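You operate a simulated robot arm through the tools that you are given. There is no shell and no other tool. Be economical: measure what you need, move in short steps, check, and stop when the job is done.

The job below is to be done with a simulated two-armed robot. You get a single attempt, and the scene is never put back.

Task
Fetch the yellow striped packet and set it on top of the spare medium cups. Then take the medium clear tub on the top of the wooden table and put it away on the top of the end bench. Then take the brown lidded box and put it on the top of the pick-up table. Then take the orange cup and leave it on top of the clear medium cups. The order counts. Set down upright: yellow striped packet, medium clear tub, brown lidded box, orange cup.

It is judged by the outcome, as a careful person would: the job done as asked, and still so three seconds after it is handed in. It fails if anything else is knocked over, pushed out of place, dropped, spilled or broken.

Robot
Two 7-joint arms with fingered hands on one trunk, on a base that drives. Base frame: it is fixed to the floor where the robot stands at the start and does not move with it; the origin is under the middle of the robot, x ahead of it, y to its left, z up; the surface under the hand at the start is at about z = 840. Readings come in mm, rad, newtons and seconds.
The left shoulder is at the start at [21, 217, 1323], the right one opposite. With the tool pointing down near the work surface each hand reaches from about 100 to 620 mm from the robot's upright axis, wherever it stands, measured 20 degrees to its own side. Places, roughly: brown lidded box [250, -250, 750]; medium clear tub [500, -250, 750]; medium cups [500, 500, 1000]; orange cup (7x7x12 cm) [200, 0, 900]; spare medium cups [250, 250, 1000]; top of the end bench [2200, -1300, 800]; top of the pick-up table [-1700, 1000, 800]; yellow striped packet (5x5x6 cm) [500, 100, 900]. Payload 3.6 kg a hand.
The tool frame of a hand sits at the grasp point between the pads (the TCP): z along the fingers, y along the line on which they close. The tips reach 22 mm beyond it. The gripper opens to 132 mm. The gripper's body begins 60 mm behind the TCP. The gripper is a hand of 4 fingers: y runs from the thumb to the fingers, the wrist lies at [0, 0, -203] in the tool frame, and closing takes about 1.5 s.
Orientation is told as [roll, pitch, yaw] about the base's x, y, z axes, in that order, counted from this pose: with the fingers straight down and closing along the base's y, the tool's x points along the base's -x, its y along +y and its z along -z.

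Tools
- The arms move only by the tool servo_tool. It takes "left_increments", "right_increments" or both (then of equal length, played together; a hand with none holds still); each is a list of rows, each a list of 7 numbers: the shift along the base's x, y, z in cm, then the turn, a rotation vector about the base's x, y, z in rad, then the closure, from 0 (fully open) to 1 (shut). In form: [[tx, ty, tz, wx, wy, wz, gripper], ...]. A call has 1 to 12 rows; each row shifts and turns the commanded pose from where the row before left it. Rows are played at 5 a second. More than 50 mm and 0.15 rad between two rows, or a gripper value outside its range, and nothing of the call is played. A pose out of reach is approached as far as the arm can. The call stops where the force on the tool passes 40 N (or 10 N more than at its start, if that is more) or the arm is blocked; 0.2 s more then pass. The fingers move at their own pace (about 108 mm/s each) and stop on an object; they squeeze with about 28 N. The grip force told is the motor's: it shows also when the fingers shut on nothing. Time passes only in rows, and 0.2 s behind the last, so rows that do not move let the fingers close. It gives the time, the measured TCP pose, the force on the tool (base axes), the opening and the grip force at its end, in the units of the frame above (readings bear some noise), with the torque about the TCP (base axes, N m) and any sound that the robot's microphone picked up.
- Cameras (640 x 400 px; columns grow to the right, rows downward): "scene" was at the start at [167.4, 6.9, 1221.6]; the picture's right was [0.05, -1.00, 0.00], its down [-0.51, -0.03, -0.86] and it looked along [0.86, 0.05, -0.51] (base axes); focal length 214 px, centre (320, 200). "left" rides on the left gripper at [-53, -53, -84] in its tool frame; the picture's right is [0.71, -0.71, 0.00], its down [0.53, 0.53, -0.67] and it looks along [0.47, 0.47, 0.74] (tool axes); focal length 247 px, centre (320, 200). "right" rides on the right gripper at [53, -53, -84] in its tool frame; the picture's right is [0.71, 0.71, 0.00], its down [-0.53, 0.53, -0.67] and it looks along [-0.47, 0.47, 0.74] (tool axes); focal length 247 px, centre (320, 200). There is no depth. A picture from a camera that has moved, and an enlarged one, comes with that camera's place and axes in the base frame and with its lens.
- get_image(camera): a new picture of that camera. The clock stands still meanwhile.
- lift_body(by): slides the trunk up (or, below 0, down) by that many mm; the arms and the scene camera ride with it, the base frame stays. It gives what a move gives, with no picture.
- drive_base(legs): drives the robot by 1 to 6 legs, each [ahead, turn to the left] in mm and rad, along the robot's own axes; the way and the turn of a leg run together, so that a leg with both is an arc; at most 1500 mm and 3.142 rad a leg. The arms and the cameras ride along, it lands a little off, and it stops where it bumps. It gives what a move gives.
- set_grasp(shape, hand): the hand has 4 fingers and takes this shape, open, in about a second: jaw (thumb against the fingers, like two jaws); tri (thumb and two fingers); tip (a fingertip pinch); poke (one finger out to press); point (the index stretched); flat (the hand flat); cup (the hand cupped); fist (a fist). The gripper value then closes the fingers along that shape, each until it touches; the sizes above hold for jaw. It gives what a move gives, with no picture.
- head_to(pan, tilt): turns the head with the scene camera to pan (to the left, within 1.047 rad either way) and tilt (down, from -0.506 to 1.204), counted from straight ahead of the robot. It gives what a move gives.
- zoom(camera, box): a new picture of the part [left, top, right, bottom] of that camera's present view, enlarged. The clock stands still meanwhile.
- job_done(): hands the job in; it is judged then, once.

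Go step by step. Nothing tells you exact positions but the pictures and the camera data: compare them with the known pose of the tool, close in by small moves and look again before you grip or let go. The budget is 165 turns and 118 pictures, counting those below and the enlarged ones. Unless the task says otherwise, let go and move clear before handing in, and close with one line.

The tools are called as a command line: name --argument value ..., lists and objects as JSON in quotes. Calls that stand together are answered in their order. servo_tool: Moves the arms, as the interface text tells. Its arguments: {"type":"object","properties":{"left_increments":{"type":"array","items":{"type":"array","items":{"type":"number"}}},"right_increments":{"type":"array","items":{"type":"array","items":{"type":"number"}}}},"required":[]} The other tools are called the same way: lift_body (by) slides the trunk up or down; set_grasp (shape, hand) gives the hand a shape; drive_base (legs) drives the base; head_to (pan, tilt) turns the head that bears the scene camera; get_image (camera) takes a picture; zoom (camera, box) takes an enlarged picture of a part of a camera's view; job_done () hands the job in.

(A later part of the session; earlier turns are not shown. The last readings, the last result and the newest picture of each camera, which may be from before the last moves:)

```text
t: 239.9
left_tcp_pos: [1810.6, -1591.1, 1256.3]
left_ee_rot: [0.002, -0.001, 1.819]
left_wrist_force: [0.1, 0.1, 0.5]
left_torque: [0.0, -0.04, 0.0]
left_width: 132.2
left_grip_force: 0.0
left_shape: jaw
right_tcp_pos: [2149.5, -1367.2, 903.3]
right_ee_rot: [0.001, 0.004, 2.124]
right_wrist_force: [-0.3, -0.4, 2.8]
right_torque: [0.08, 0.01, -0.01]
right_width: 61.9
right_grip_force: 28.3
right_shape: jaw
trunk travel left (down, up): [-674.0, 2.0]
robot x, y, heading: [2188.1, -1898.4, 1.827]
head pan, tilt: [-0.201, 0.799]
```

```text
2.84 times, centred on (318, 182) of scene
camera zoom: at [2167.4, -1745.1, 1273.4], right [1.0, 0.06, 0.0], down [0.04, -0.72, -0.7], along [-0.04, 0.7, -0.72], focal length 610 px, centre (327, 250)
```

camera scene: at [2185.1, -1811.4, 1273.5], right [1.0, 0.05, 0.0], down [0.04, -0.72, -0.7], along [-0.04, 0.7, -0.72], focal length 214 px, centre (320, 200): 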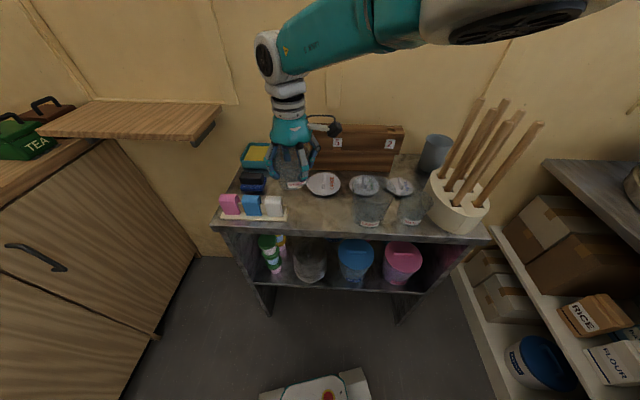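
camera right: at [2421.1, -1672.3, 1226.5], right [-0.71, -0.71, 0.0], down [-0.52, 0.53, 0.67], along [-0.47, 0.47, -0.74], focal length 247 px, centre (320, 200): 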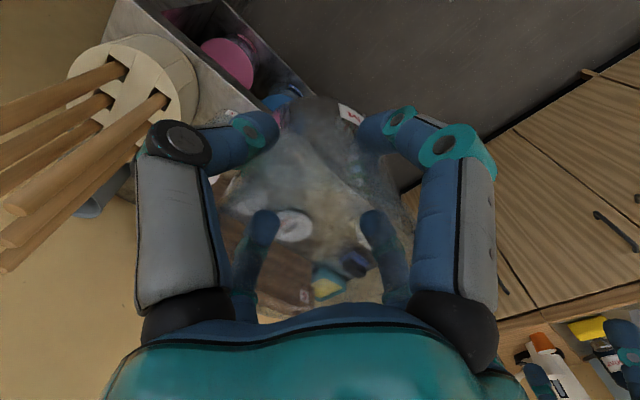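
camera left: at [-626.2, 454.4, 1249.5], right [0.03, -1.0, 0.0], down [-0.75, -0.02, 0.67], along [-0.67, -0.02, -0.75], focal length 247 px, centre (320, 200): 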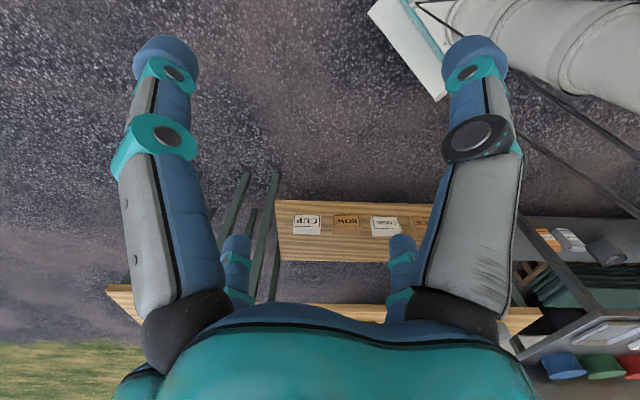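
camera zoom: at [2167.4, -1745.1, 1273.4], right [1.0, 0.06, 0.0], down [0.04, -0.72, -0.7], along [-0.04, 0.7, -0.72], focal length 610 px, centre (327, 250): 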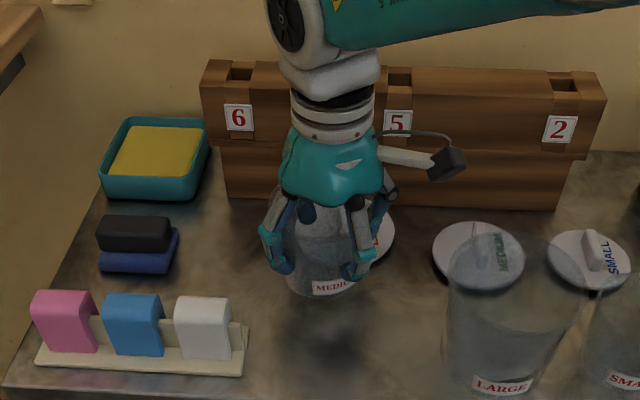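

I felt a light contact, probably the tub's foot on the LARGE lid's knob. I'll lift straight up and check the lid.

servo_tool --right_increments '[[0, 0, 2, 0, 0, 0, 1], [0, 0, 1.5, 0, 0, 0, 1], [0, -2, 0, 0, 0, 0, 1], [0.5, -2, 0, 0, 0, 0, 1], [0, 0, 0, 0, 0, 0, 1]]'

zoom --camera "scene" --box '[205, 120, 430, 245]'

```text
t: 241.1
left_tcp_pos: [1811.0, -1591.2, 1256.3]
left_ee_rot: [0.001, 0.0, 1.818]
left_wrist_force: [-0.2, 0.1, -1.0]
left_torque: [0.01, 0.0, 0.03]
left_width: 131.9
left_grip_force: 0.0
left_shape: jaw
right_tcp_pos: [2134.0, -1365.6, 923.4]
right_ee_rot: [0.002, 0.005, 2.124]
right_wrist_force: [0.5, -0.7, -0.6]
right_torque: [-0.01, 0.01, 0.01]
right_width: 62.1
right_grip_force: 27.8
right_shape: jaw
right hand out of reach, approached as far as the arm can: row 1, 2, 3, 4
trunk travel left (down, up): [-674.0, 2.0]
robot x, y, heading: [2191.7, -1899.1, 1.835]
head pan, tilt: [-0.201, 0.799]
```

```text
2.84 times, centred on (318, 182) of scene
camera zoom: at [2167.4, -1745.0, 1273.4], right [1.0, 0.06, 0.0], down [0.04, -0.72, -0.7], along [-0.04, 0.7, -0.72], focal length 610 px, centre (327, 250)
```

zoom: 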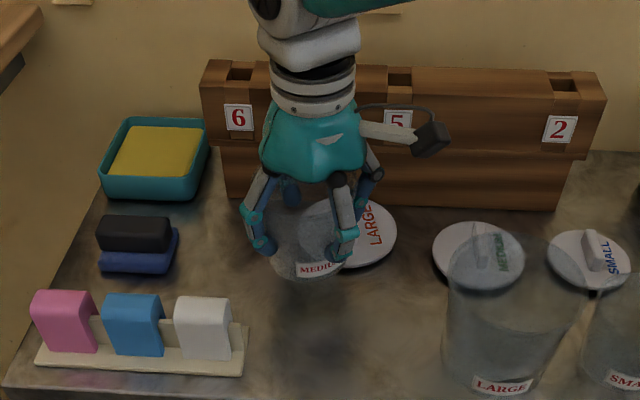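

The lid still lies flat in place. The arm seems locked nearly straight; I'll command a clear pull back and up, toward the shoulder, to bend the elbow.

servo_tool --right_increments '[[0.5, -3, 3, 0, 0, 0, 1], [0.5, -3, 3, 0, 0, 0, 1], [0.5, -3, 3, 0, 0, 0, 1], [0.5, -3, 2, 0, 0, 0, 1], [0.5, -3, 1, 0, 0, 0, 1], [0, 0, 0, 0, 0, 0, 1], [0, 0, 0, 0, 0, 0, 1]]'

```text
t: 242.7
left_tcp_pos: [1808.8, -1591.3, 1255.6]
left_ee_rot: [0.001, 0.0, 1.819]
left_wrist_force: [-0.3, -0.8, 0.0]
left_torque: [-0.04, 0.01, -0.03]
left_width: 131.8
left_grip_force: 0.0
left_shape: jaw
right_tcp_pos: [2115.8, -1465.7, 1011.2]
right_ee_rot: [0.0, 0.004, 2.125]
right_wrist_force: [0.2, -0.3, 0.3]
right_torque: [0.02, -0.05, 0.0]
right_width: 61.7
right_grip_force: 27.4
right_shape: jaw
right hand out of reach, approached as far as the arm can: row 1, 2
trunk travel left (down, up): [-674.0, 2.0]
robot x, y, heading: [2188.8, -1902.8, 1.829]
head pan, tilt: [-0.201, 0.799]
```

Unlocked. Now I'll move over the target and lower to just above the top.

servo_tool --right_increments '[[2.2, 2, 0, 0, 0, 0, 1], [2.2, 2.2, 0, 0, 0, 0, 1], [0, 2.2, -3, 0, 0, 0, 1], [0, 0, -4, 0, 0, 0, 1], [0, 0, -4, 0, 0, 0, 1], [0, 0, 0, 0, 0, 0, 1]]'

zoom --camera "scene" --box '[205, 120, 430, 245]'

get_image --camera "right"

```text
t: 244.1
left_tcp_pos: [1810.3, -1591.2, 1256.7]
left_ee_rot: [0.001, 0.0, 1.82]
left_wrist_force: [0.0, 0.0, -0.7]
left_torque: [0.03, 0.0, 0.01]
left_width: 132.0
left_grip_force: 0.2
left_shape: jaw
right_tcp_pos: [2160.2, -1398.5, 900.9]
right_ee_rot: [0.002, 0.007, 2.124]
right_wrist_force: [0.8, -0.9, -0.4]
right_torque: [-0.03, 0.0, -0.03]
right_width: 61.5
right_grip_force: 27.7
right_shape: jaw
trunk travel left (down, up): [-674.0, 2.0]
robot x, y, heading: [2190.4, -1898.0, 1.829]
head pan, tilt: [-0.201, 0.799]
```

```text
2.84 times, centred on (318, 182) of scene
camera zoom: at [2167.7, -1744.8, 1273.4], right [1.0, 0.06, 0.0], down [0.04, -0.72, -0.7], along [-0.04, 0.7, -0.72], focal length 610 px, centre (327, 250)
```

zoom: 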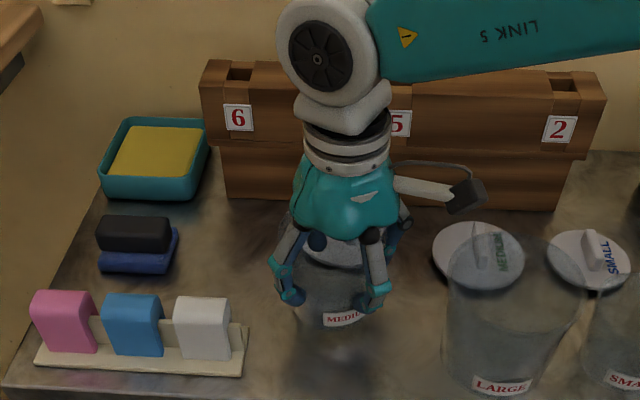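

```text
31 pictures are left
camera right: at [2234.3, -1415.4, 984.4], right [-0.23, -0.97, 0.0], down [-0.72, 0.17, 0.67], along [-0.65, 0.15, -0.74], focal length 247 px, centre (320, 200)
```

right: 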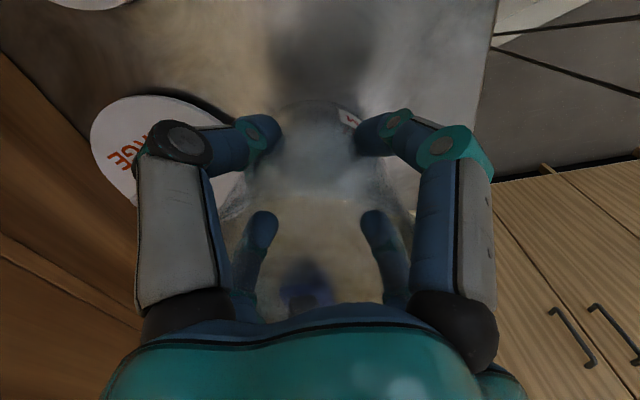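

The tub is above the free spot. I'll lower until I feel the bench.

servo_tool --right_increments '[[0, -0.5, -1.5, 0, 0, 0, 1], [0, 0, -1.5, 0, 0, 0, 1], [0, 0, -0.7, 0, 0, 0, 1], [0, 0, 0, 0, 0, 0, 1]]'

servo_tool --right_increments '[[0, 0, -0.3, 0, 0, 0, 1], [0, 0, -0.3, 0, 0, 0, 1], [0, 0, 0, 0, 0, 0, 1]]'

```text
t: 244.6
left_tcp_pos: [1810.3, -1593.2, 1257.3]
left_ee_rot: [0.004, -0.003, 1.818]
left_wrist_force: [0.2, 0.4, -0.1]
left_torque: [-0.01, 0.02, -0.01]
left_width: 131.8
left_grip_force: 0.1
left_shape: jaw
right_tcp_pos: [2159.6, -1400.8, 890.9]
right_ee_rot: [0.0, -0.003, 2.122]
right_wrist_force: [4.6, -5.5, 20.5]
right_torque: [-0.03, 0.24, 0.08]
right_width: 61.8
right_grip_force: 28.1
right_shape: jaw
trunk travel left (down, up): [-674.0, 2.0]
robot x, y, heading: [2190.7, -1899.9, 1.836]
head pan, tilt: [-0.201, 0.799]
stopped in row 2 (right hand): the force on the tool passed its limit at 51 N (the readings are from after the stop); the commanded pose is now the measured one
```

```text
t: 245.1
left_tcp_pos: [1810.3, -1592.7, 1258.3]
left_ee_rot: [0.001, -0.003, 1.819]
left_wrist_force: [0.4, 0.3, 0.5]
left_torque: [-0.04, 0.0, 0.01]
left_width: 132.1
left_grip_force: 0.1
left_shape: jaw
right_tcp_pos: [2156.7, -1397.3, 890.2]
right_ee_rot: [0.0, -0.009, 2.125]
right_wrist_force: [2.4, -7.0, 22.1]
right_torque: [-0.2, 0.14, 0.08]
right_width: 61.9
right_grip_force: 28.0
right_shape: jaw
trunk travel left (down, up): [-674.0, 2.0]
robot x, y, heading: [2190.3, -1897.5, 1.825]
head pan, tilt: [-0.201, 0.799]
stopped in row 2 (right hand): the force on the tool passed its limit at 46 N (the readings are from after the stop); the commanded pose is now the measured one
```

Contact came at z ≈ 891, so the bench is higher than I assumed (≈ 835) and the spot lies about 35 mm nearer to me; I may be on the lid's rim. I'll lift, shift toward me and check.

servo_tool --right_increments '[[0, 0, 2, 0, 0, 0, 1], [0, 0, 1.5, 0, 0, 0, 1], [0.5, -2, 0, 0, 0, 0, 1], [0.6, -1.8, 0, 0, 0, 0, 1], [0, 0, 0, 0, 0, 0, 1]]'

zoom --camera "scene" --box '[205, 120, 430, 260]'

```text
t: 246.3
left_tcp_pos: [1809.7, -1591.2, 1257.8]
left_ee_rot: [0.001, -0.001, 1.819]
left_wrist_force: [0.1, -1.2, -0.5]
left_torque: [-0.04, -0.03, 0.02]
left_width: 132.2
left_grip_force: 0.0
left_shape: jaw
right_tcp_pos: [2169.3, -1436.4, 923.0]
right_ee_rot: [-0.002, -0.007, 2.123]
right_wrist_force: [0.3, 0.1, -0.6]
right_torque: [-0.01, 0.02, 0.0]
right_width: 61.9
right_grip_force: 27.7
right_shape: jaw
trunk travel left (down, up): [-674.0, 2.0]
robot x, y, heading: [2185.9, -1900.7, 1.829]
head pan, tilt: [-0.201, 0.799]
```

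```text
2.84 times, centred on (318, 190) of scene
camera zoom: at [2167.3, -1744.8, 1273.4], right [1.0, 0.06, 0.0], down [0.04, -0.72, -0.7], along [-0.04, 0.7, -0.72], focal length 610 px, centre (327, 228)
```

zoom: 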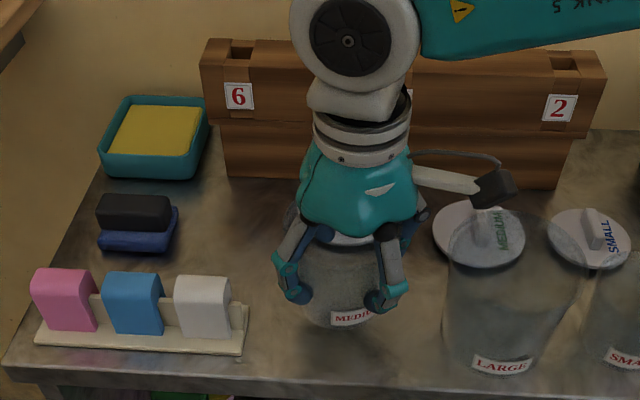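

Now I'm over the middle of the free patch. Lowering gently.

servo_tool --right_increments '[[-0.4, 0.2, -1.2, 0, 0, 0, 1], [0, 0, -1, 0, 0, 0, 1], [0, 0, -0.5, 0, 0, 0, 1], [0, 0, 0, 0, 0, 0, 1]]'

servo_tool --right_increments '[[0, 0, -0.3, 0, 0, 0, 1], [0, 0, -0.2, 0, 0, 0, 1], [0, 0, 0, 0, 0, 0, 1]]'

```text
t: 247.3
left_tcp_pos: [1810.1, -1590.9, 1257.6]
left_ee_rot: [0.001, 0.0, 1.818]
left_wrist_force: [-0.1, -0.1, -0.3]
left_torque: [0.0, 0.0, -0.01]
left_width: 131.8
left_grip_force: 0.0
left_shape: jaw
right_tcp_pos: [2164.7, -1433.7, 896.1]
right_ee_rot: [0.001, -0.008, 2.122]
right_wrist_force: [-0.1, -0.7, -0.6]
right_torque: [0.01, -0.02, 0.0]
right_width: 62.0
right_grip_force: 28.6
right_shape: jaw
trunk travel left (down, up): [-674.0, 2.0]
robot x, y, heading: [2189.8, -1898.5, 1.832]
head pan, tilt: [-0.201, 0.799]
```

```text
t: 248.1
left_tcp_pos: [1810.4, -1591.0, 1258.7]
left_ee_rot: [0.002, -0.002, 1.819]
left_wrist_force: [0.1, 1.4, -0.1]
left_torque: [-0.01, 0.01, 0.01]
left_width: 131.9
left_grip_force: 0.1
left_shape: jaw
right_tcp_pos: [2163.7, -1433.5, 890.9]
right_ee_rot: [0.001, -0.011, 2.124]
right_wrist_force: [0.6, -0.2, 5.8]
right_torque: [-0.16, 0.06, 0.02]
right_width: 62.1
right_grip_force: 28.3
right_shape: jaw
trunk travel left (down, up): [-674.0, 2.0]
robot x, y, heading: [2185.9, -1899.8, 1.831]
head pan, tilt: [-0.201, 0.799]
```

First contact at 890. I'll press a touch more to seat it, then open partly.

servo_tool --right_increments '[[0, 0, -0.2, 0, 0, 0, 1], [0, 0, 0, 0, 0, 0, 1]]'

servo_tool --right_increments '[[0, 0, 0, 0, 0, 0, 0.6], [0, 0, 0, 0, 0, 0, 0.4], [0, 0, 0, 0, 0, 0, 0.2], [0, 0, 0, 0, 0, 0, 0.15], [0, 0, 0, 0, 0, 0, 0.15], [0, 0, 0, 0, 0, 0, 0.15]]'

zoom --camera "scene" --box '[205, 120, 430, 260]'

```text
t: 248.7
left_tcp_pos: [1811.0, -1593.2, 1257.9]
left_ee_rot: [0.001, -0.001, 1.818]
left_wrist_force: [-0.2, 0.7, 0.0]
left_torque: [0.0, -0.02, 0.03]
left_width: 132.1
left_grip_force: 0.1
left_shape: jaw
right_tcp_pos: [2163.6, -1433.2, 890.7]
right_ee_rot: [-0.002, -0.013, 2.122]
right_wrist_force: [2.7, 1.4, 19.5]
right_torque: [-0.19, 0.12, -0.02]
right_width: 61.9
right_grip_force: 27.8
right_shape: jaw
trunk travel left (down, up): [-674.0, 2.0]
robot x, y, heading: [2189.1, -1897.3, 1.826]
head pan, tilt: [-0.201, 0.799]
```

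```text
t: 250.1
left_tcp_pos: [1809.8, -1591.5, 1257.0]
left_ee_rot: [0.001, -0.001, 1.817]
left_wrist_force: [0.5, -0.7, 0.9]
left_torque: [-0.01, 0.01, 0.02]
left_width: 132.1
left_grip_force: 0.1
left_shape: jaw
right_tcp_pos: [2163.6, -1433.9, 888.1]
right_ee_rot: [-0.001, -0.008, 2.122]
right_wrist_force: [-0.3, 0.3, 0.2]
right_torque: [0.01, -0.02, 0.02]
right_width: 111.9
right_grip_force: 0.0
right_shape: jaw
trunk travel left (down, up): [-674.0, 2.0]
robot x, y, heading: [2190.1, -1901.2, 1.832]
head pan, tilt: [-0.201, 0.799]
```

```text
2.84 times, centred on (318, 190) of scene
camera zoom: at [2167.5, -1745.2, 1273.5], right [1.0, 0.06, 0.0], down [0.04, -0.72, -0.7], along [-0.04, 0.7, -0.72], focal length 610 px, centre (327, 228)
```

zoom: 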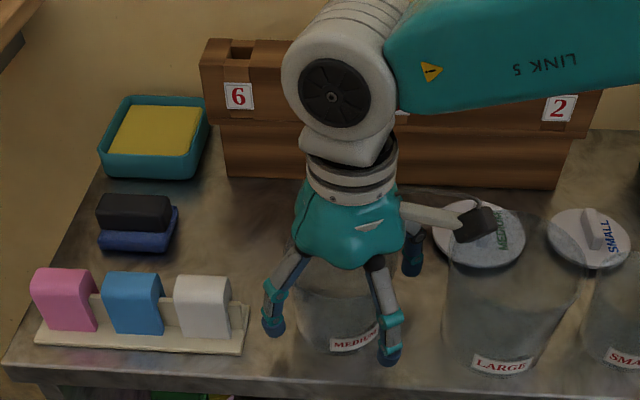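

The tub stands upright and free. I'll raise the hand straight up and check.

servo_tool --right_increments '[[0, 0, 1.5, 0, 0, 0, 0.15], [0, 0, 2, 0, 0, 0, 0.15], [0, 0, 3, 0, 0, 0, 0.1], [0, 0, 4, 0, 0, 0, 0], [0, -2, 4, 0, 0, 0, 0], [0, -3, 2, 0, 0, 0, 0], [0, -4, 0, 0, 0, 0, 0], [0, -4, 0, 0, 0, 0, 0], [0, 0, 0, 0, 0, 0, 0]]'

zoom --camera "scene" --box '[205, 120, 430, 260]'

```text
t: 252.1
left_tcp_pos: [1809.7, -1590.8, 1257.3]
left_ee_rot: [0.003, -0.001, 1.817]
left_wrist_force: [0.2, -0.2, -0.3]
left_torque: [0.01, 0.01, 0.0]
left_width: 131.9
left_grip_force: 0.2
left_shape: jaw
right_tcp_pos: [2164.3, -1560.4, 1053.5]
right_ee_rot: [0.0, -0.009, 2.122]
right_wrist_force: [0.3, 0.0, 0.7]
right_torque: [0.03, 0.01, -0.02]
right_width: 131.4
right_grip_force: 0.0
right_shape: jaw
trunk travel left (down, up): [-674.0, 2.0]
robot x, y, heading: [2190.0, -1897.9, 1.829]
head pan, tilt: [-0.201, 0.799]
```

```text
2.84 times, centred on (318, 190) of scene
camera zoom: at [2167.5, -1744.7, 1273.4], right [1.0, 0.06, 0.0], down [0.04, -0.72, -0.7], along [-0.04, 0.7, -0.72], focal length 610 px, centre (327, 228)
```

zoom: 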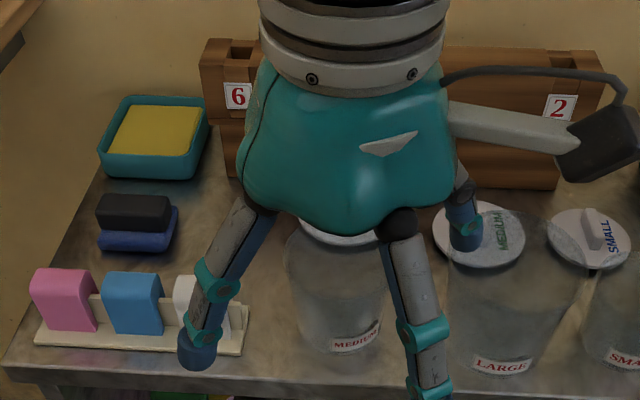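

The tub is in place, upright between the others. Now I'll back away from the bench, straightening up toward the door axis.

drive_base --legs '[[-300, 0], [0, -0.21], [-1150, 0], [0, -0.04]]'

```text
t: 260.8
left_tcp_pos: [2028.1, -2931.7, 1258.1]
left_ee_rot: [0.001, -0.002, 1.56]
left_wrist_force: [-0.3, -0.4, -0.9]
left_torque: [0.03, -0.03, 0.01]
left_width: 131.9
left_grip_force: 0.0
left_shape: jaw
right_tcp_pos: [2376.5, -2992.0, 1053.9]
right_ee_rot: [0.002, -0.009, 1.868]
right_wrist_force: [0.3, 0.1, 0.9]
right_torque: [0.0, 0.0, 0.01]
right_width: 132.2
right_grip_force: 0.1
right_shape: jaw
trunk travel left (down, up): [-674.0, 2.0]
robot x, y, heading: [2316.2, -3331.6, 1.57]
head pan, tilt: [-0.201, 0.799]
```

I'm near the door axis. I'll stretch the hands forward again so that the elbows come in.

servo_tool --right_increments '[[0.8, 3.5, 1.4, 0, 0, -0.05, 0], [0.8, 3.5, 1.4, 0, 0, -0.05, 0], [0.8, 3.5, 1.4, 0, 0, -0.05, 0], [0.8, 3.5, 1.4, 0, 0, -0.05, 0], [0.8, 3.5, 1.4, 0, 0, -0.05, 0], [0.8, 3.5, 1.4, 0, 0, -0.05, 0], [0, 0, 0, 0, 0, 0, 0]]' --left_increments '[[2.8, 2.6, -1.3, 0, 0, 0, 0], [2.8, 2.6, -1.3, 0, 0, 0, 0], [2.8, 2.6, -1.3, 0, 0, 0, 0], [2.8, 2.6, -1.3, 0, 0, 0, 0], [2.8, 2.6, -1.3, 0, 0, 0, 0], [2.8, 2.6, -1.3, 0, 0, 0, 0], [0, 0, 0, 0, 0, 0, 0]]'

drive_base --legs '[[0, -0.02], [-1100, 0]]'

head_to --pan -0.9 --tilt 0.3

get_image --camera "scene"

```text
t: 262.4
left_tcp_pos: [2196.0, -2777.4, 1179.5]
left_ee_rot: [0.002, -0.003, 1.562]
left_wrist_force: [-0.9, 0.1, -0.3]
left_torque: [-0.01, -0.03, 0.0]
left_width: 131.7
left_grip_force: 0.0
left_shape: jaw
right_tcp_pos: [2425.4, -2784.3, 1139.1]
right_ee_rot: [-0.001, -0.008, 1.564]
right_wrist_force: [-0.1, 0.0, 0.0]
right_torque: [0.01, 0.01, -0.01]
right_width: 132.0
right_grip_force: 0.1
right_shape: jaw
trunk travel left (down, up): [-674.0, 2.0]
robot x, y, heading: [2313.6, -3328.9, 1.573]
head pan, tilt: [-0.201, 0.799]
```

```text
t: 268.2
left_tcp_pos: [2186.0, -3854.8, 1179.8]
left_ee_rot: [-0.001, -0.001, 1.533]
left_wrist_force: [0.0, -0.6, 0.3]
left_torque: [0.06, -0.01, 0.02]
left_width: 131.7
left_grip_force: 0.2
left_shape: jaw
right_tcp_pos: [2416.5, -3868.4, 1138.8]
right_ee_rot: [-0.001, -0.01, 1.538]
right_wrist_force: [0.2, -0.5, 0.0]
right_torque: [0.0, 0.04, -0.01]
right_width: 131.7
right_grip_force: 0.1
right_shape: jaw
trunk travel left (down, up): [-674.0, 2.0]
robot x, y, heading: [2290.2, -4410.6, 1.543]
head pan, tilt: [-0.201, 0.799]
```

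```text
t: 269.3
left_tcp_pos: [2186.3, -3854.6, 1179.8]
left_ee_rot: [0.002, -0.002, 1.534]
left_wrist_force: [0.1, 0.1, -0.4]
left_torque: [-0.01, -0.01, 0.0]
left_width: 131.7
left_grip_force: 0.1
left_shape: jaw
right_tcp_pos: [2415.9, -3868.8, 1140.5]
right_ee_rot: [-0.001, -0.007, 1.539]
right_wrist_force: [-0.4, -0.1, 1.2]
right_torque: [0.0, 0.0, -0.01]
right_width: 131.9
right_grip_force: 0.1
right_shape: jaw
trunk travel left (down, up): [-674.0, 2.0]
robot x, y, heading: [2293.8, -4406.5, 1.548]
head pan, tilt: [-0.901, 0.3]
```

```text
27 pictures are left
camera scene: at [2367.8, -4276.3, 1317.7], right [0.6, -0.8, 0.0], down [-0.24, -0.18, -0.95], along [0.76, 0.57, -0.3], focal length 214 px, centre (320, 200)
```

scene: 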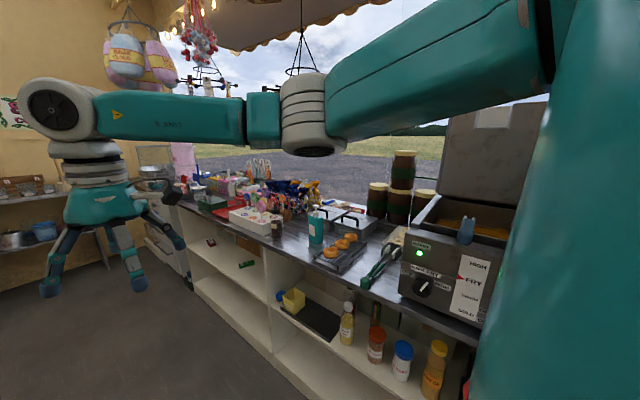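

On axis for the door (x ≈ 2292). I'll back straight out.

drive_base --legs '[[0, 0.015], [-1300, 0], [-1300, 0]]'

```text
t: 282.2
left_tcp_pos: [2181.8, -6440.9, 1180.5]
left_ee_rot: [0.001, -0.004, 1.57]
left_wrist_force: [-0.3, -0.4, -0.4]
left_torque: [0.02, 0.0, -0.03]
left_width: 132.0
left_grip_force: 0.1
left_shape: jaw
right_tcp_pos: [2411.9, -6446.1, 1140.2]
right_ee_rot: [-0.001, -0.008, 1.576]
right_wrist_force: [0.4, 1.5, 0.0]
right_torque: [0.03, 0.01, -0.02]
right_width: 132.0
right_grip_force: 0.0
right_shape: jaw
trunk travel left (down, up): [-674.0, 2.0]
robot x, y, heading: [2304.2, -6989.1, 1.585]
head pan, tilt: [-0.901, 0.3]
```

I'm outside. I'll turn left to see the way along the kiosk's other side under the canopy.

drive_base --legs '[[0, 0.45], [0, 0.45]]'

head_to --pan -0.1 --tilt 0.15

get_image --camera "scene"

```text
t: 285.3
left_tcp_pos: [1800.2, -6739.4, 1180.9]
left_ee_rot: [0.005, -0.002, 2.456]
left_wrist_force: [-0.2, -0.2, 0.2]
left_torque: [0.0, -0.02, 0.01]
left_width: 131.9
left_grip_force: 0.1
left_shape: jaw
right_tcp_pos: [1949.5, -6563.7, 1140.2]
right_ee_rot: [0.001, -0.01, 2.461]
right_wrist_force: [1.3, -0.3, 0.2]
right_torque: [-0.02, -0.02, -0.01]
right_width: 132.1
right_grip_force: 0.0
right_shape: jaw
trunk travel left (down, up): [-674.0, 2.0]
robot x, y, heading: [2332.7, -6955.1, 2.468]
head pan, tilt: [-0.901, 0.3]
```

```text
t: 286.4
left_tcp_pos: [1799.5, -6740.6, 1181.4]
left_ee_rot: [0.001, -0.001, 2.457]
left_wrist_force: [-0.2, 0.0, 0.8]
left_torque: [0.03, 0.01, -0.02]
left_width: 132.1
left_grip_force: 0.1
left_shape: jaw
right_tcp_pos: [1947.5, -6565.8, 1140.3]
right_ee_rot: [-0.002, -0.009, 2.46]
right_wrist_force: [-0.4, 0.4, -0.7]
right_torque: [0.02, -0.01, 0.01]
right_width: 132.1
right_grip_force: 0.0
right_shape: jaw
trunk travel left (down, up): [-674.0, 2.0]
robot x, y, heading: [2334.3, -6958.9, 2.464]
head pan, tilt: [-0.099, 0.15]
```

```text
26 pictures are left
camera scene: at [2206.4, -6844.8, 1331.7], right [0.7, 0.71, 0.0], down [0.11, -0.1, -0.99], along [-0.7, 0.69, -0.15], focal length 214 px, centre (320, 200)
```

scene: 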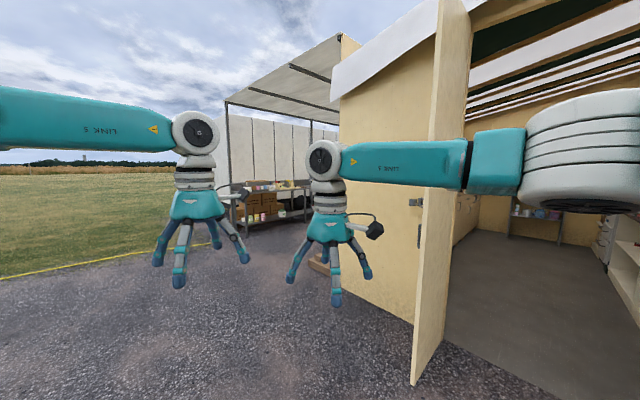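

The lane between the kiosk wall and the racks under the canopy looks open around x ≈ −600. I'll drive there and turn up it.

drive_base --legs '[[0, 0.36], [1500, 0], [1500, 0], [0, -0.42], [0, -0.42], [0, -0.4]]'

head_to --pan 0.0 --tilt 0.2

get_image --camera "scene"

```text
t: 306.1
left_tcp_pos: [-649.6, -5395.0, 1182.4]
left_ee_rot: [0.008, -0.002, 1.551]
left_wrist_force: [1.0, 0.1, 0.8]
left_torque: [-0.01, 0.05, -0.01]
left_width: 132.1
left_grip_force: 0.1
left_shape: jaw
right_tcp_pos: [-422.0, -5405.6, 1143.0]
right_ee_rot: [0.008, -0.01, 1.551]
right_wrist_force: [1.4, -0.5, 0.0]
right_torque: [0.01, 0.08, 0.01]
right_width: 132.2
right_grip_force: 0.2
right_shape: jaw
trunk travel left (down, up): [-674.0, 2.0]
robot x, y, heading: [-561.4, -5947.2, 1.573]
head pan, tilt: [-0.099, 0.15]
stopped in leg 6: the robot was blocked; the commanded pose is now the measured one
```

```text
t: 306.8
left_tcp_pos: [-658.9, -5394.0, 1181.6]
left_ee_rot: [0.005, -0.001, 1.553]
left_wrist_force: [-0.4, 0.6, 0.2]
left_torque: [0.01, -0.04, 0.03]
left_width: 132.2
left_grip_force: 0.0
left_shape: jaw
right_tcp_pos: [-430.3, -5406.5, 1143.2]
right_ee_rot: [0.001, -0.01, 1.554]
right_wrist_force: [0.4, -0.3, -0.4]
right_torque: [0.02, -0.01, 0.02]
right_width: 132.0
right_grip_force: 0.1
right_shape: jaw
trunk travel left (down, up): [-674.0, 2.0]
robot x, y, heading: [-562.5, -5942.7, 1.572]
head pan, tilt: [0.0, 0.201]
```

```text
25 pictures are left
camera scene: at [-563.0, -5776.8, 1327.1], right [1.0, 0.0, 0.0], down [0.0, -0.2, -0.98], along [0.0, 0.98, -0.2], focal length 214 px, centre (320, 200)
```

scene: 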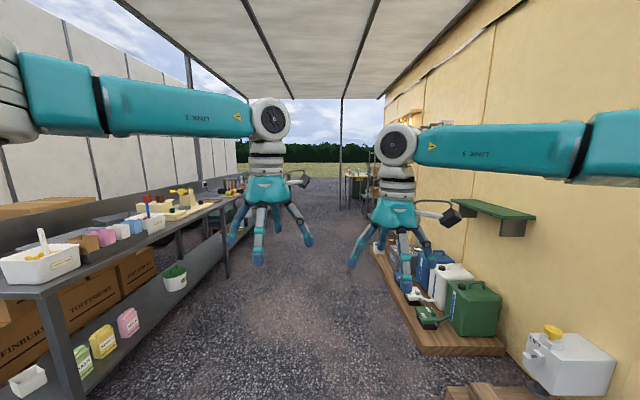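

The lane is open between the racks (x < −1650) and the pallets (x > 118). I'll drive up to y ≈ −40, level with the table.

drive_base --legs '[[0, 0.02], [1500, 0], [1500, 0], [1500, 0], [1400, 0]]'

```text
t: 335.4
left_tcp_pos: [-524.1, 563.3, 1181.4]
left_ee_rot: [0.006, -0.003, 1.487]
left_wrist_force: [-0.9, 0.3, 0.2]
left_torque: [0.03, 0.01, 0.0]
left_width: 131.9
left_grip_force: 0.0
left_shape: jaw
right_tcp_pos: [-296.2, 535.5, 1142.0]
right_ee_rot: [0.001, -0.009, 1.489]
right_wrist_force: [-0.1, -0.3, -0.5]
right_torque: [0.0, -0.02, -0.02]
right_width: 131.9
right_grip_force: 0.0
right_shape: jaw
trunk travel left (down, up): [-674.0, 2.0]
robot x, y, heading: [-466.7, 6.4, 1.509]
head pan, tilt: [0.0, 0.201]
```

I'm in front of the table at [−467, 6]. I'll turn right to face it.

drive_base --legs '[[0, -0.5], [0, -0.5], [0, -0.5]]'

head_to --pan -0.1 --tilt 0.5

get_image --camera "scene"

```text
t: 339.1
left_tcp_pos: [-20.0, 347.3, 1183.4]
left_ee_rot: [0.01, -0.002, 0.478]
left_wrist_force: [0.6, -1.5, 0.9]
left_torque: [0.04, 0.02, 0.01]
left_width: 132.1
left_grip_force: 0.0
left_shape: jaw
right_tcp_pos: [76.5, 139.1, 1144.4]
right_ee_rot: [0.008, -0.013, 0.477]
right_wrist_force: [0.6, -0.4, -0.6]
right_torque: [0.04, 0.01, 0.01]
right_width: 132.0
right_grip_force: 0.0
right_shape: jaw
trunk travel left (down, up): [-674.0, 2.0]
robot x, y, heading: [-492.8, 49.2, 0.493]
head pan, tilt: [0.0, 0.201]
stopped in leg 3: the robot was blocked; the commanded pose is now the measured one
```

```text
t: 339.9
left_tcp_pos: [-21.1, 352.7, 1182.5]
left_ee_rot: [0.004, -0.003, 0.477]
left_wrist_force: [0.0, -0.4, -0.1]
left_torque: [-0.01, 0.02, -0.03]
left_width: 132.2
left_grip_force: 0.0
left_shape: jaw
right_tcp_pos: [74.4, 144.0, 1144.6]
right_ee_rot: [0.004, -0.012, 0.477]
right_wrist_force: [0.2, 0.0, 0.5]
right_torque: [-0.02, 0.03, -0.01]
right_width: 132.2
right_grip_force: 0.0
right_shape: jaw
trunk travel left (down, up): [-674.0, 2.0]
robot x, y, heading: [-491.6, 52.4, 0.496]
head pan, tilt: [-0.099, 0.499]
```

```text
24 pictures are left
camera scene: at [-336.7, 122.2, 1299.4], right [0.38, -0.92, 0.0], down [-0.44, -0.18, -0.88], along [0.81, 0.34, -0.48], focal length 214 px, centre (320, 200)
```

scene: 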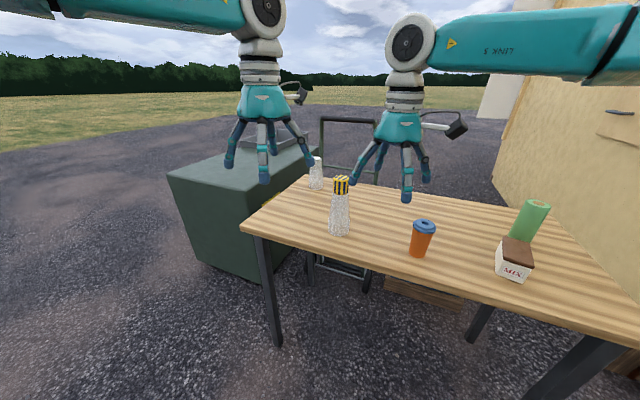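

All is still in place. I'll finish the turn and move up to the table.

drive_base --legs '[[0, -0.25], [0, -0.25], [340, 0]]'

head_to --pan -0.5 --tilt 0.8

get_image --camera "scene"

```text
t: 343.9
left_tcp_pos: [406.8, 76.1, 1184.0]
left_ee_rot: [0.007, 0.0, -0.034]
left_wrist_force: [-0.3, -0.5, -0.3]
left_torque: [0.01, 0.0, 0.0]
left_width: 132.0
left_grip_force: 0.0
left_shape: jaw
right_tcp_pos: [391.3, -151.7, 1144.1]
right_ee_rot: [0.008, -0.012, -0.033]
right_wrist_force: [0.3, -0.7, -0.8]
right_torque: [0.03, -0.02, 0.0]
right_width: 131.8
right_grip_force: 0.1
right_shape: jaw
trunk travel left (down, up): [-674.0, 2.0]
robot x, y, heading: [-150.3, 58.9, -0.018]
head pan, tilt: [-0.099, 0.499]
```

```text
t: 344.8
left_tcp_pos: [407.1, 78.6, 1184.6]
left_ee_rot: [0.006, -0.002, -0.034]
left_wrist_force: [0.2, -1.5, 0.5]
left_torque: [-0.05, 0.0, 0.0]
left_width: 132.0
left_grip_force: 0.1
left_shape: jaw
right_tcp_pos: [389.8, -148.8, 1145.9]
right_ee_rot: [0.003, -0.012, -0.034]
right_wrist_force: [0.6, 0.2, 0.7]
right_torque: [0.04, -0.03, 0.0]
right_width: 132.0
right_grip_force: 0.1
right_shape: jaw
trunk travel left (down, up): [-674.0, 2.0]
robot x, y, heading: [-145.7, 57.0, -0.016]
head pan, tilt: [-0.499, 0.799]
```

```text
23 pictures are left
camera scene: at [0.7, 16.5, 1273.5], right [-0.49, -0.87, 0.0], down [-0.62, 0.35, -0.7], along [0.61, -0.34, -0.72], focal length 214 px, centre (320, 200)
```

scene: 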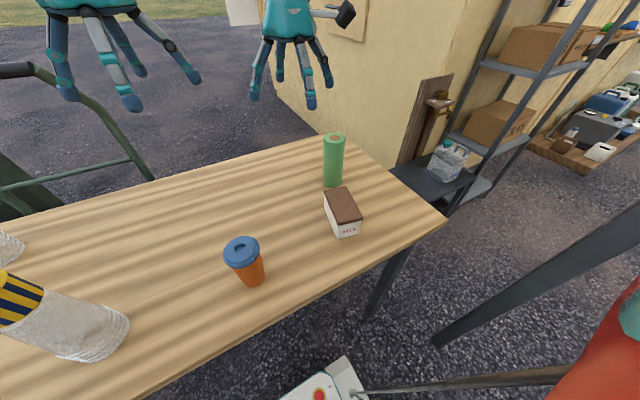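

The box's centre is at about [275, −205], roughly 108 × 55 mm, 62 mm tall, turned about −0.25 rad. I'll bring the right hand above it, aligned.

servo_tool --right_increments '[[-4, -1.4, 0, 0, 0.012, -0.05, 0], [-4, -1.4, -1, 0, 0, -0.05, 0], [-3.5, -1.4, -2, 0, 0, -0.05, 0], [0, -1.4, -4, 0, 0, -0.067, 0], [0, 0, -4.5, 0, 0, 0, 0], [0, 0, -4.5, 0, 0, 0, 0], [0, 0, -2.5, 0, 0, 0, 0], [0, 0, 0, 0, 0, 0, 0]]'

get_image --camera "right"

```text
t: 346.6
left_tcp_pos: [406.0, 79.5, 1183.7]
left_ee_rot: [0.007, -0.003, -0.033]
left_wrist_force: [1.1, 0.3, -0.1]
left_torque: [0.03, 0.01, 0.02]
left_width: 131.9
left_grip_force: 0.1
left_shape: jaw
right_tcp_pos: [275.8, -205.2, 957.9]
right_ee_rot: [0.003, -0.001, -0.25]
right_wrist_force: [0.0, 0.0, -0.7]
right_torque: [0.0, -0.01, -0.02]
right_width: 132.1
right_grip_force: 0.1
right_shape: jaw
trunk travel left (down, up): [-674.0, 2.0]
robot x, y, heading: [-148.9, 54.0, -0.015]
head pan, tilt: [-0.499, 0.799]
```

```text
22 pictures are left
camera right: at [211.8, -243.9, 1041.9], right [-0.51, 0.86, 0.0], down [0.64, 0.38, 0.67], along [0.58, 0.34, -0.74], focal length 247 px, centre (320, 200)
```

right: 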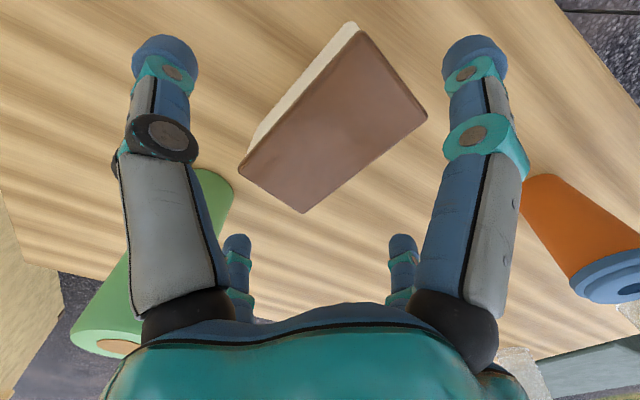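

The hand camera puts the box centre at [279, −201], yaw −0.215. I'll correct and descend around it.

servo_tool --right_increments '[[0.28, 0.42, -2, 0, 0, 0.035, 0], [0, 0, -2.5, 0, 0, 0, 0], [0, 0, -2, 0, 0, 0, 0], [0, 0, -1.5, 0, 0, 0, 0], [0, 0, -1, 0, 0, 0, 0], [0, 0, 0, 0, 0, 0, 0]]'

zoom --camera "scene" --box '[260, 120, 420, 260]'

```text
t: 348.1
left_tcp_pos: [405.6, 79.8, 1184.2]
left_ee_rot: [0.004, -0.002, -0.034]
left_wrist_force: [-1.1, -0.2, 0.0]
left_torque: [-0.05, -0.04, 0.0]
left_width: 132.2
left_grip_force: 0.1
left_shape: jaw
right_tcp_pos: [282.1, -200.5, 874.7]
right_ee_rot: [0.009, -0.008, -0.215]
right_wrist_force: [-10.1, -1.3, 22.4]
right_torque: [0.15, 0.12, 0.0]
right_width: 132.0
right_grip_force: 0.2
right_shape: jaw
trunk travel left (down, up): [-674.0, 2.0]
robot x, y, heading: [-146.5, 57.8, -0.015]
head pan, tilt: [-0.499, 0.799]
stopped in row 6 (right hand): the force on the tool passed its limit at 42 N (the readings are from after the stop); the commanded pose is now the measured one
```

```text
2.86 times, centred on (340, 190) of scene
camera zoom: at [-1.7, 16.4, 1273.8], right [-0.49, -0.87, 0.0], down [-0.62, 0.35, -0.7], along [0.61, -0.34, -0.72], focal length 613 px, centre (263, 229)
```

zoom: 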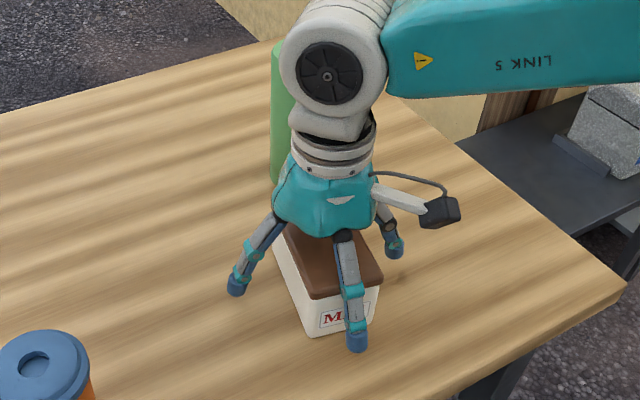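

A contact stopped me: the near finger is rubbing on the box's near face; the box is taller (≈ 80 mm) and centred nearer, about [271, −205]. I'll rise, shift and retry.

servo_tool --right_increments '[[-0.3, -0.1, 1, 0, 0, 0, 0], [-0.5, -0.2, 1, 0, 0, 0, 0], [-0.4, -0.2, 0, 0, 0.008, 0, 0], [0, 0, 0, 0, 0, 0, 0]]'

get_image --camera "right"

```text
t: 349.1
left_tcp_pos: [407.9, 78.5, 1183.3]
left_ee_rot: [0.006, 0.001, -0.034]
left_wrist_force: [0.7, -0.2, -0.9]
left_torque: [0.0, -0.03, -0.01]
left_width: 132.0
left_grip_force: 0.0
left_shape: jaw
right_tcp_pos: [270.7, -208.1, 893.1]
right_ee_rot: [0.007, 0.001, -0.216]
right_wrist_force: [1.2, 0.5, 0.3]
right_torque: [-0.01, 0.02, 0.0]
right_width: 132.2
right_grip_force: 0.0
right_shape: jaw
trunk travel left (down, up): [-674.0, 2.0]
robot x, y, heading: [-142.4, 57.5, -0.015]
head pan, tilt: [-0.499, 0.799]
```

```text
20 pictures are left
camera right: at [207.3, -246.2, 975.8], right [-0.54, 0.84, 0.0], down [0.63, 0.4, 0.67], along [0.56, 0.36, -0.74], focal length 247 px, centre (320, 200)
```

right: 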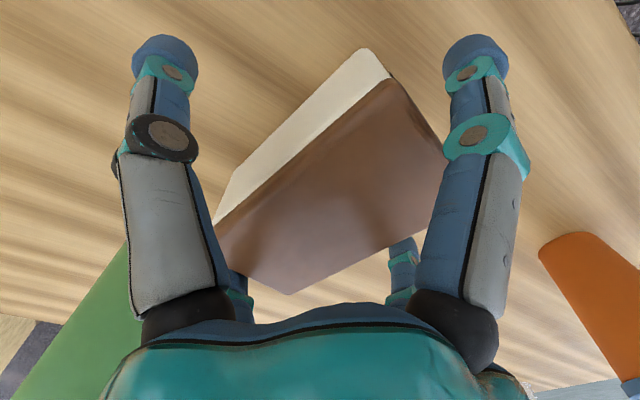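

The box centre works out as [273, −204]. I'll shift by 4 mm and descend again.

servo_tool --right_increments '[[0.2, 0.4, 0, 0, 0, 0, 0], [0, 0, -1, 0, 0, 0, 0], [0, 0, -1, 0, 0, 0, 0], [0, 0, -0.4, 0, 0, 0, 0], [0, 0, 0, 0, 0, 0, 0]]'

```text
t: 350.1
left_tcp_pos: [404.3, 79.2, 1184.5]
left_ee_rot: [0.005, -0.004, -0.034]
left_wrist_force: [1.1, -0.5, 1.2]
left_torque: [0.0, 0.02, -0.02]
left_width: 132.0
left_grip_force: 0.0
left_shape: jaw
right_tcp_pos: [276.3, -202.1, 874.4]
right_ee_rot: [0.013, -0.008, -0.217]
right_wrist_force: [-9.2, -1.9, 22.8]
right_torque: [0.02, -0.3, -0.01]
right_width: 131.7
right_grip_force: 0.1
right_shape: jaw
trunk travel left (down, up): [-674.0, 2.0]
robot x, y, heading: [-148.4, 57.7, -0.016]
head pan, tilt: [-0.499, 0.799]
stopped in row 5 (right hand): the force on the tool passed its limit at 42 N (the readings are from after the stop); the commanded pose is now the measured one
```

The same stop at the same height: the palm is meeting the lid's top, so this is as deep as needed. I'll rise 5 mm, centre and close.

servo_tool --right_increments '[[-0.3, -0.2, 0.6, -0.01, 0.008, 0, 0], [-0.3, -0.1, 0, 0, 0, 0, 0], [0, 0, 0, 0, 0, 0, 1], [0, 0, 0, 0, 0, 0, 1], [0, 0, 0, 0, 0, 0, 1], [0, 0, 0, 0, 0, 0, 1], [0, 0, 0, 0, 0, 0, 1], [0, 0, 0, 0, 0, 0, 1], [0, 0, 0, 0, 0, 0, 1]]'

zoom --camera "scene" --box '[260, 120, 420, 260]'

```text
t: 352.1
left_tcp_pos: [406.5, 78.3, 1184.3]
left_ee_rot: [0.007, -0.002, -0.032]
left_wrist_force: [0.0, 0.8, -0.1]
left_torque: [0.0, 0.03, -0.01]
left_width: 132.0
left_grip_force: 0.1
left_shape: jaw
right_tcp_pos: [271.7, -204.8, 878.2]
right_ee_rot: [-0.004, 0.0, -0.216]
right_wrist_force: [-0.2, -2.2, 3.8]
right_torque: [-0.08, 0.12, -0.01]
right_width: 70.6
right_grip_force: 28.0
right_shape: jaw
trunk travel left (down, up): [-674.0, 2.0]
robot x, y, heading: [-146.8, 59.0, -0.016]
head pan, tilt: [-0.499, 0.799]
```

```text
2.86 times, centred on (340, 190) of scene
camera zoom: at [0.4, 16.0, 1273.5], right [-0.49, -0.87, 0.0], down [-0.62, 0.35, -0.7], along [0.61, -0.34, -0.72], focal length 613 px, centre (263, 229)
```

zoom: 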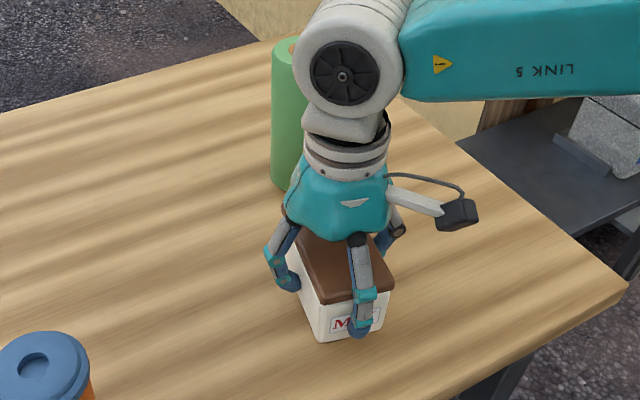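

Gripped. I'll lift it and check.

servo_tool --right_increments '[[0, 0, 1.5, 0, 0, 0, 1], [0, 0, 3, 0, 0, 0, 1], [0, 0, 4, 0, 0, 0, 1], [0, 0, 4, 0, 0, 0, 1], [0, 0, 4, 0, 0, 0, 1], [0, 0, 4, 0, 0, 0, 1], [0, 0, 0, 0, 0, 0, 1]]'

zoom --camera "scene" --box '[220, 0, 420, 260]'

```text
t: 353.7
left_tcp_pos: [407.4, 79.4, 1183.4]
left_ee_rot: [0.008, -0.002, -0.033]
left_wrist_force: [0.3, -0.3, -0.1]
left_torque: [0.01, 0.01, -0.02]
left_width: 132.2
left_grip_force: 0.1
left_shape: jaw
right_tcp_pos: [271.6, -206.8, 1082.6]
right_ee_rot: [-0.003, 0.001, -0.215]
right_wrist_force: [0.4, -0.2, -3.1]
right_torque: [0.05, 0.01, 0.01]
right_width: 70.3
right_grip_force: 28.3
right_shape: jaw
trunk travel left (down, up): [-674.0, 2.0]
robot x, y, heading: [-149.5, 54.0, -0.014]
head pan, tilt: [-0.499, 0.799]
```

```text
1.54 times, centred on (320, 130) of scene
camera zoom: at [1.1, 15.9, 1273.4], right [-0.49, -0.87, 0.0], down [-0.63, 0.35, -0.7], along [0.61, -0.34, -0.72], focal length 330 px, centre (320, 308)
```

zoom: 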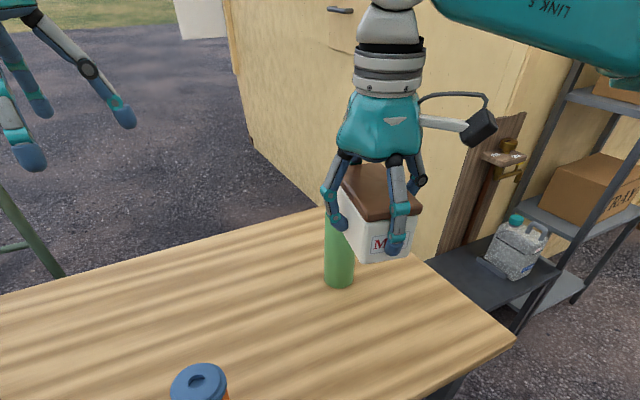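

The box with its lid is held firmly. I'll bring the hands to a carrying pose and head for the pick-up table.

servo_tool --right_increments '[[-0.5, 1.5, 2, 0, 0, 0, 1], [-0.5, 1.5, 2, 0, 0, 0, 1], [-0.5, 1.5, 2, 0, 0, 0, 1], [-0.5, 1.5, 0, 0, 0, 0, 1], [0, 1, 0, 0, 0, 0, 1], [0, 0, 0, 0, 0, 0, 1], [0, 0, 0, 0, 0, 0, 1]]' --left_increments '[[-2, 4, 0, 0, 0, 0, 0], [-2, 4, 0, 0, 0, 0, 0], [-2, 4, 0, 0, 0, 0, 0], [-3, 4, 0, 0, 0, 0, 0], [-3, 4, 0, 0, 0, 0, 0], [-3, 4, 0, 0, 0, 0, 0], [0, 0, 0, 0, 0, 0, 0]]'

drive_base --legs '[[-450, 0], [0, 0.42], [0, 0.42], [0, 0.42], [0, 0.42], [0, 0.38]]'

```text
t: 355.3
left_tcp_pos: [256.7, 320.2, 1185.8]
left_ee_rot: [0.006, -0.001, -0.035]
left_wrist_force: [0.2, -0.1, -0.2]
left_torque: [-0.01, -0.01, 0.01]
left_width: 132.1
left_grip_force: 0.0
left_shape: jaw
right_tcp_pos: [252.4, -136.7, 1143.8]
right_ee_rot: [-0.002, 0.001, -0.214]
right_wrist_force: [0.2, 0.9, -3.8]
right_torque: [0.0, -0.01, 0.02]
right_width: 70.3
right_grip_force: 28.4
right_shape: jaw
trunk travel left (down, up): [-674.0, 2.0]
robot x, y, heading: [-151.1, 52.8, -0.017]
head pan, tilt: [-0.499, 0.799]
```

```text
t: 361.5
left_tcp_pos: [-647.4, 544.3, 1186.0]
left_ee_rot: [0.002, 0.0, 1.06]
left_wrist_force: [-0.1, -0.2, -1.1]
left_torque: [0.02, -0.05, -0.01]
left_width: 132.1
left_grip_force: 0.0
left_shape: jaw
right_tcp_pos: [-243.4, 330.6, 1142.7]
right_ee_rot: [-0.006, 0.002, 0.875]
right_wrist_force: [-1.8, -0.2, -3.7]
right_torque: [-0.02, -0.06, -0.04]
right_width: 70.1
right_grip_force: 27.4
right_shape: jaw
trunk travel left (down, up): [-674.0, 2.0]
robot x, y, heading: [-552.3, 37.7, 1.107]
head pan, tilt: [-0.499, 0.799]
stopped in leg 4: the robot was blocked; the commanded pose is now the measured one
```

Another spurious stop partway round; I'll continue the turn.

drive_base --legs '[[0, 0.4], [0, 0.4], [750, 0]]'

head_to --pan 0.8 --tilt 0.45

get_image --camera "scene"

```text
t: 368.0
left_tcp_pos: [-1224.5, 1045.7, 1186.6]
left_ee_rot: [0.008, -0.002, 1.857]
left_wrist_force: [0.0, -0.5, 0.5]
left_torque: [0.01, 0.0, 0.0]
left_width: 132.2
left_grip_force: 0.1
left_shape: jaw
right_tcp_pos: [-789.3, 1184.4, 1144.0]
right_ee_rot: [-0.005, -0.001, 1.673]
right_wrist_force: [-0.1, -0.3, -3.4]
right_torque: [0.01, 0.0, -0.01]
right_width: 69.8
right_grip_force: 28.1
right_shape: jaw
trunk travel left (down, up): [-674.0, 2.0]
robot x, y, heading: [-798.8, 758.1, 1.904]
head pan, tilt: [-0.499, 0.799]
```

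```text
t: 369.5
left_tcp_pos: [-1224.3, 1044.0, 1188.5]
left_ee_rot: [0.005, -0.003, 1.858]
left_wrist_force: [-0.1, 0.3, 0.3]
left_torque: [0.01, -0.01, 0.01]
left_width: 132.1
left_grip_force: 0.1
left_shape: jaw
right_tcp_pos: [-789.6, 1185.3, 1145.7]
right_ee_rot: [-0.006, 0.001, 1.672]
right_wrist_force: [-0.2, 0.1, -3.4]
right_torque: [0.0, 0.0, 0.0]
right_width: 69.7
right_grip_force: 28.7
right_shape: jaw
trunk travel left (down, up): [-674.0, 2.0]
robot x, y, heading: [-798.8, 763.7, 1.903]
head pan, tilt: [0.799, 0.45]
```

```text
17 pictures are left
camera scene: at [-905.5, 870.8, 1303.8], right [0.43, 0.9, 0.0], down [0.39, -0.19, -0.9], along [-0.81, 0.38, -0.44], focal length 214 px, centre (320, 200)
```

scene: 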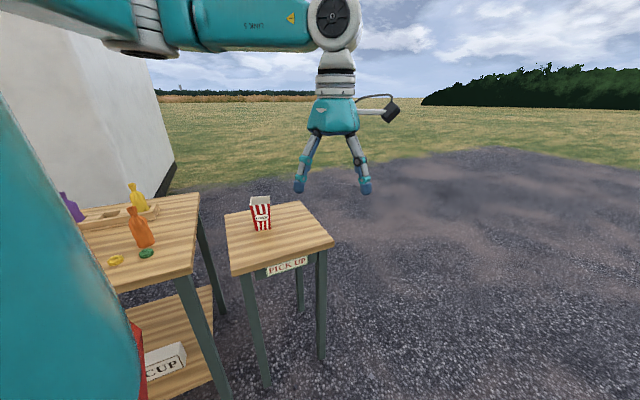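

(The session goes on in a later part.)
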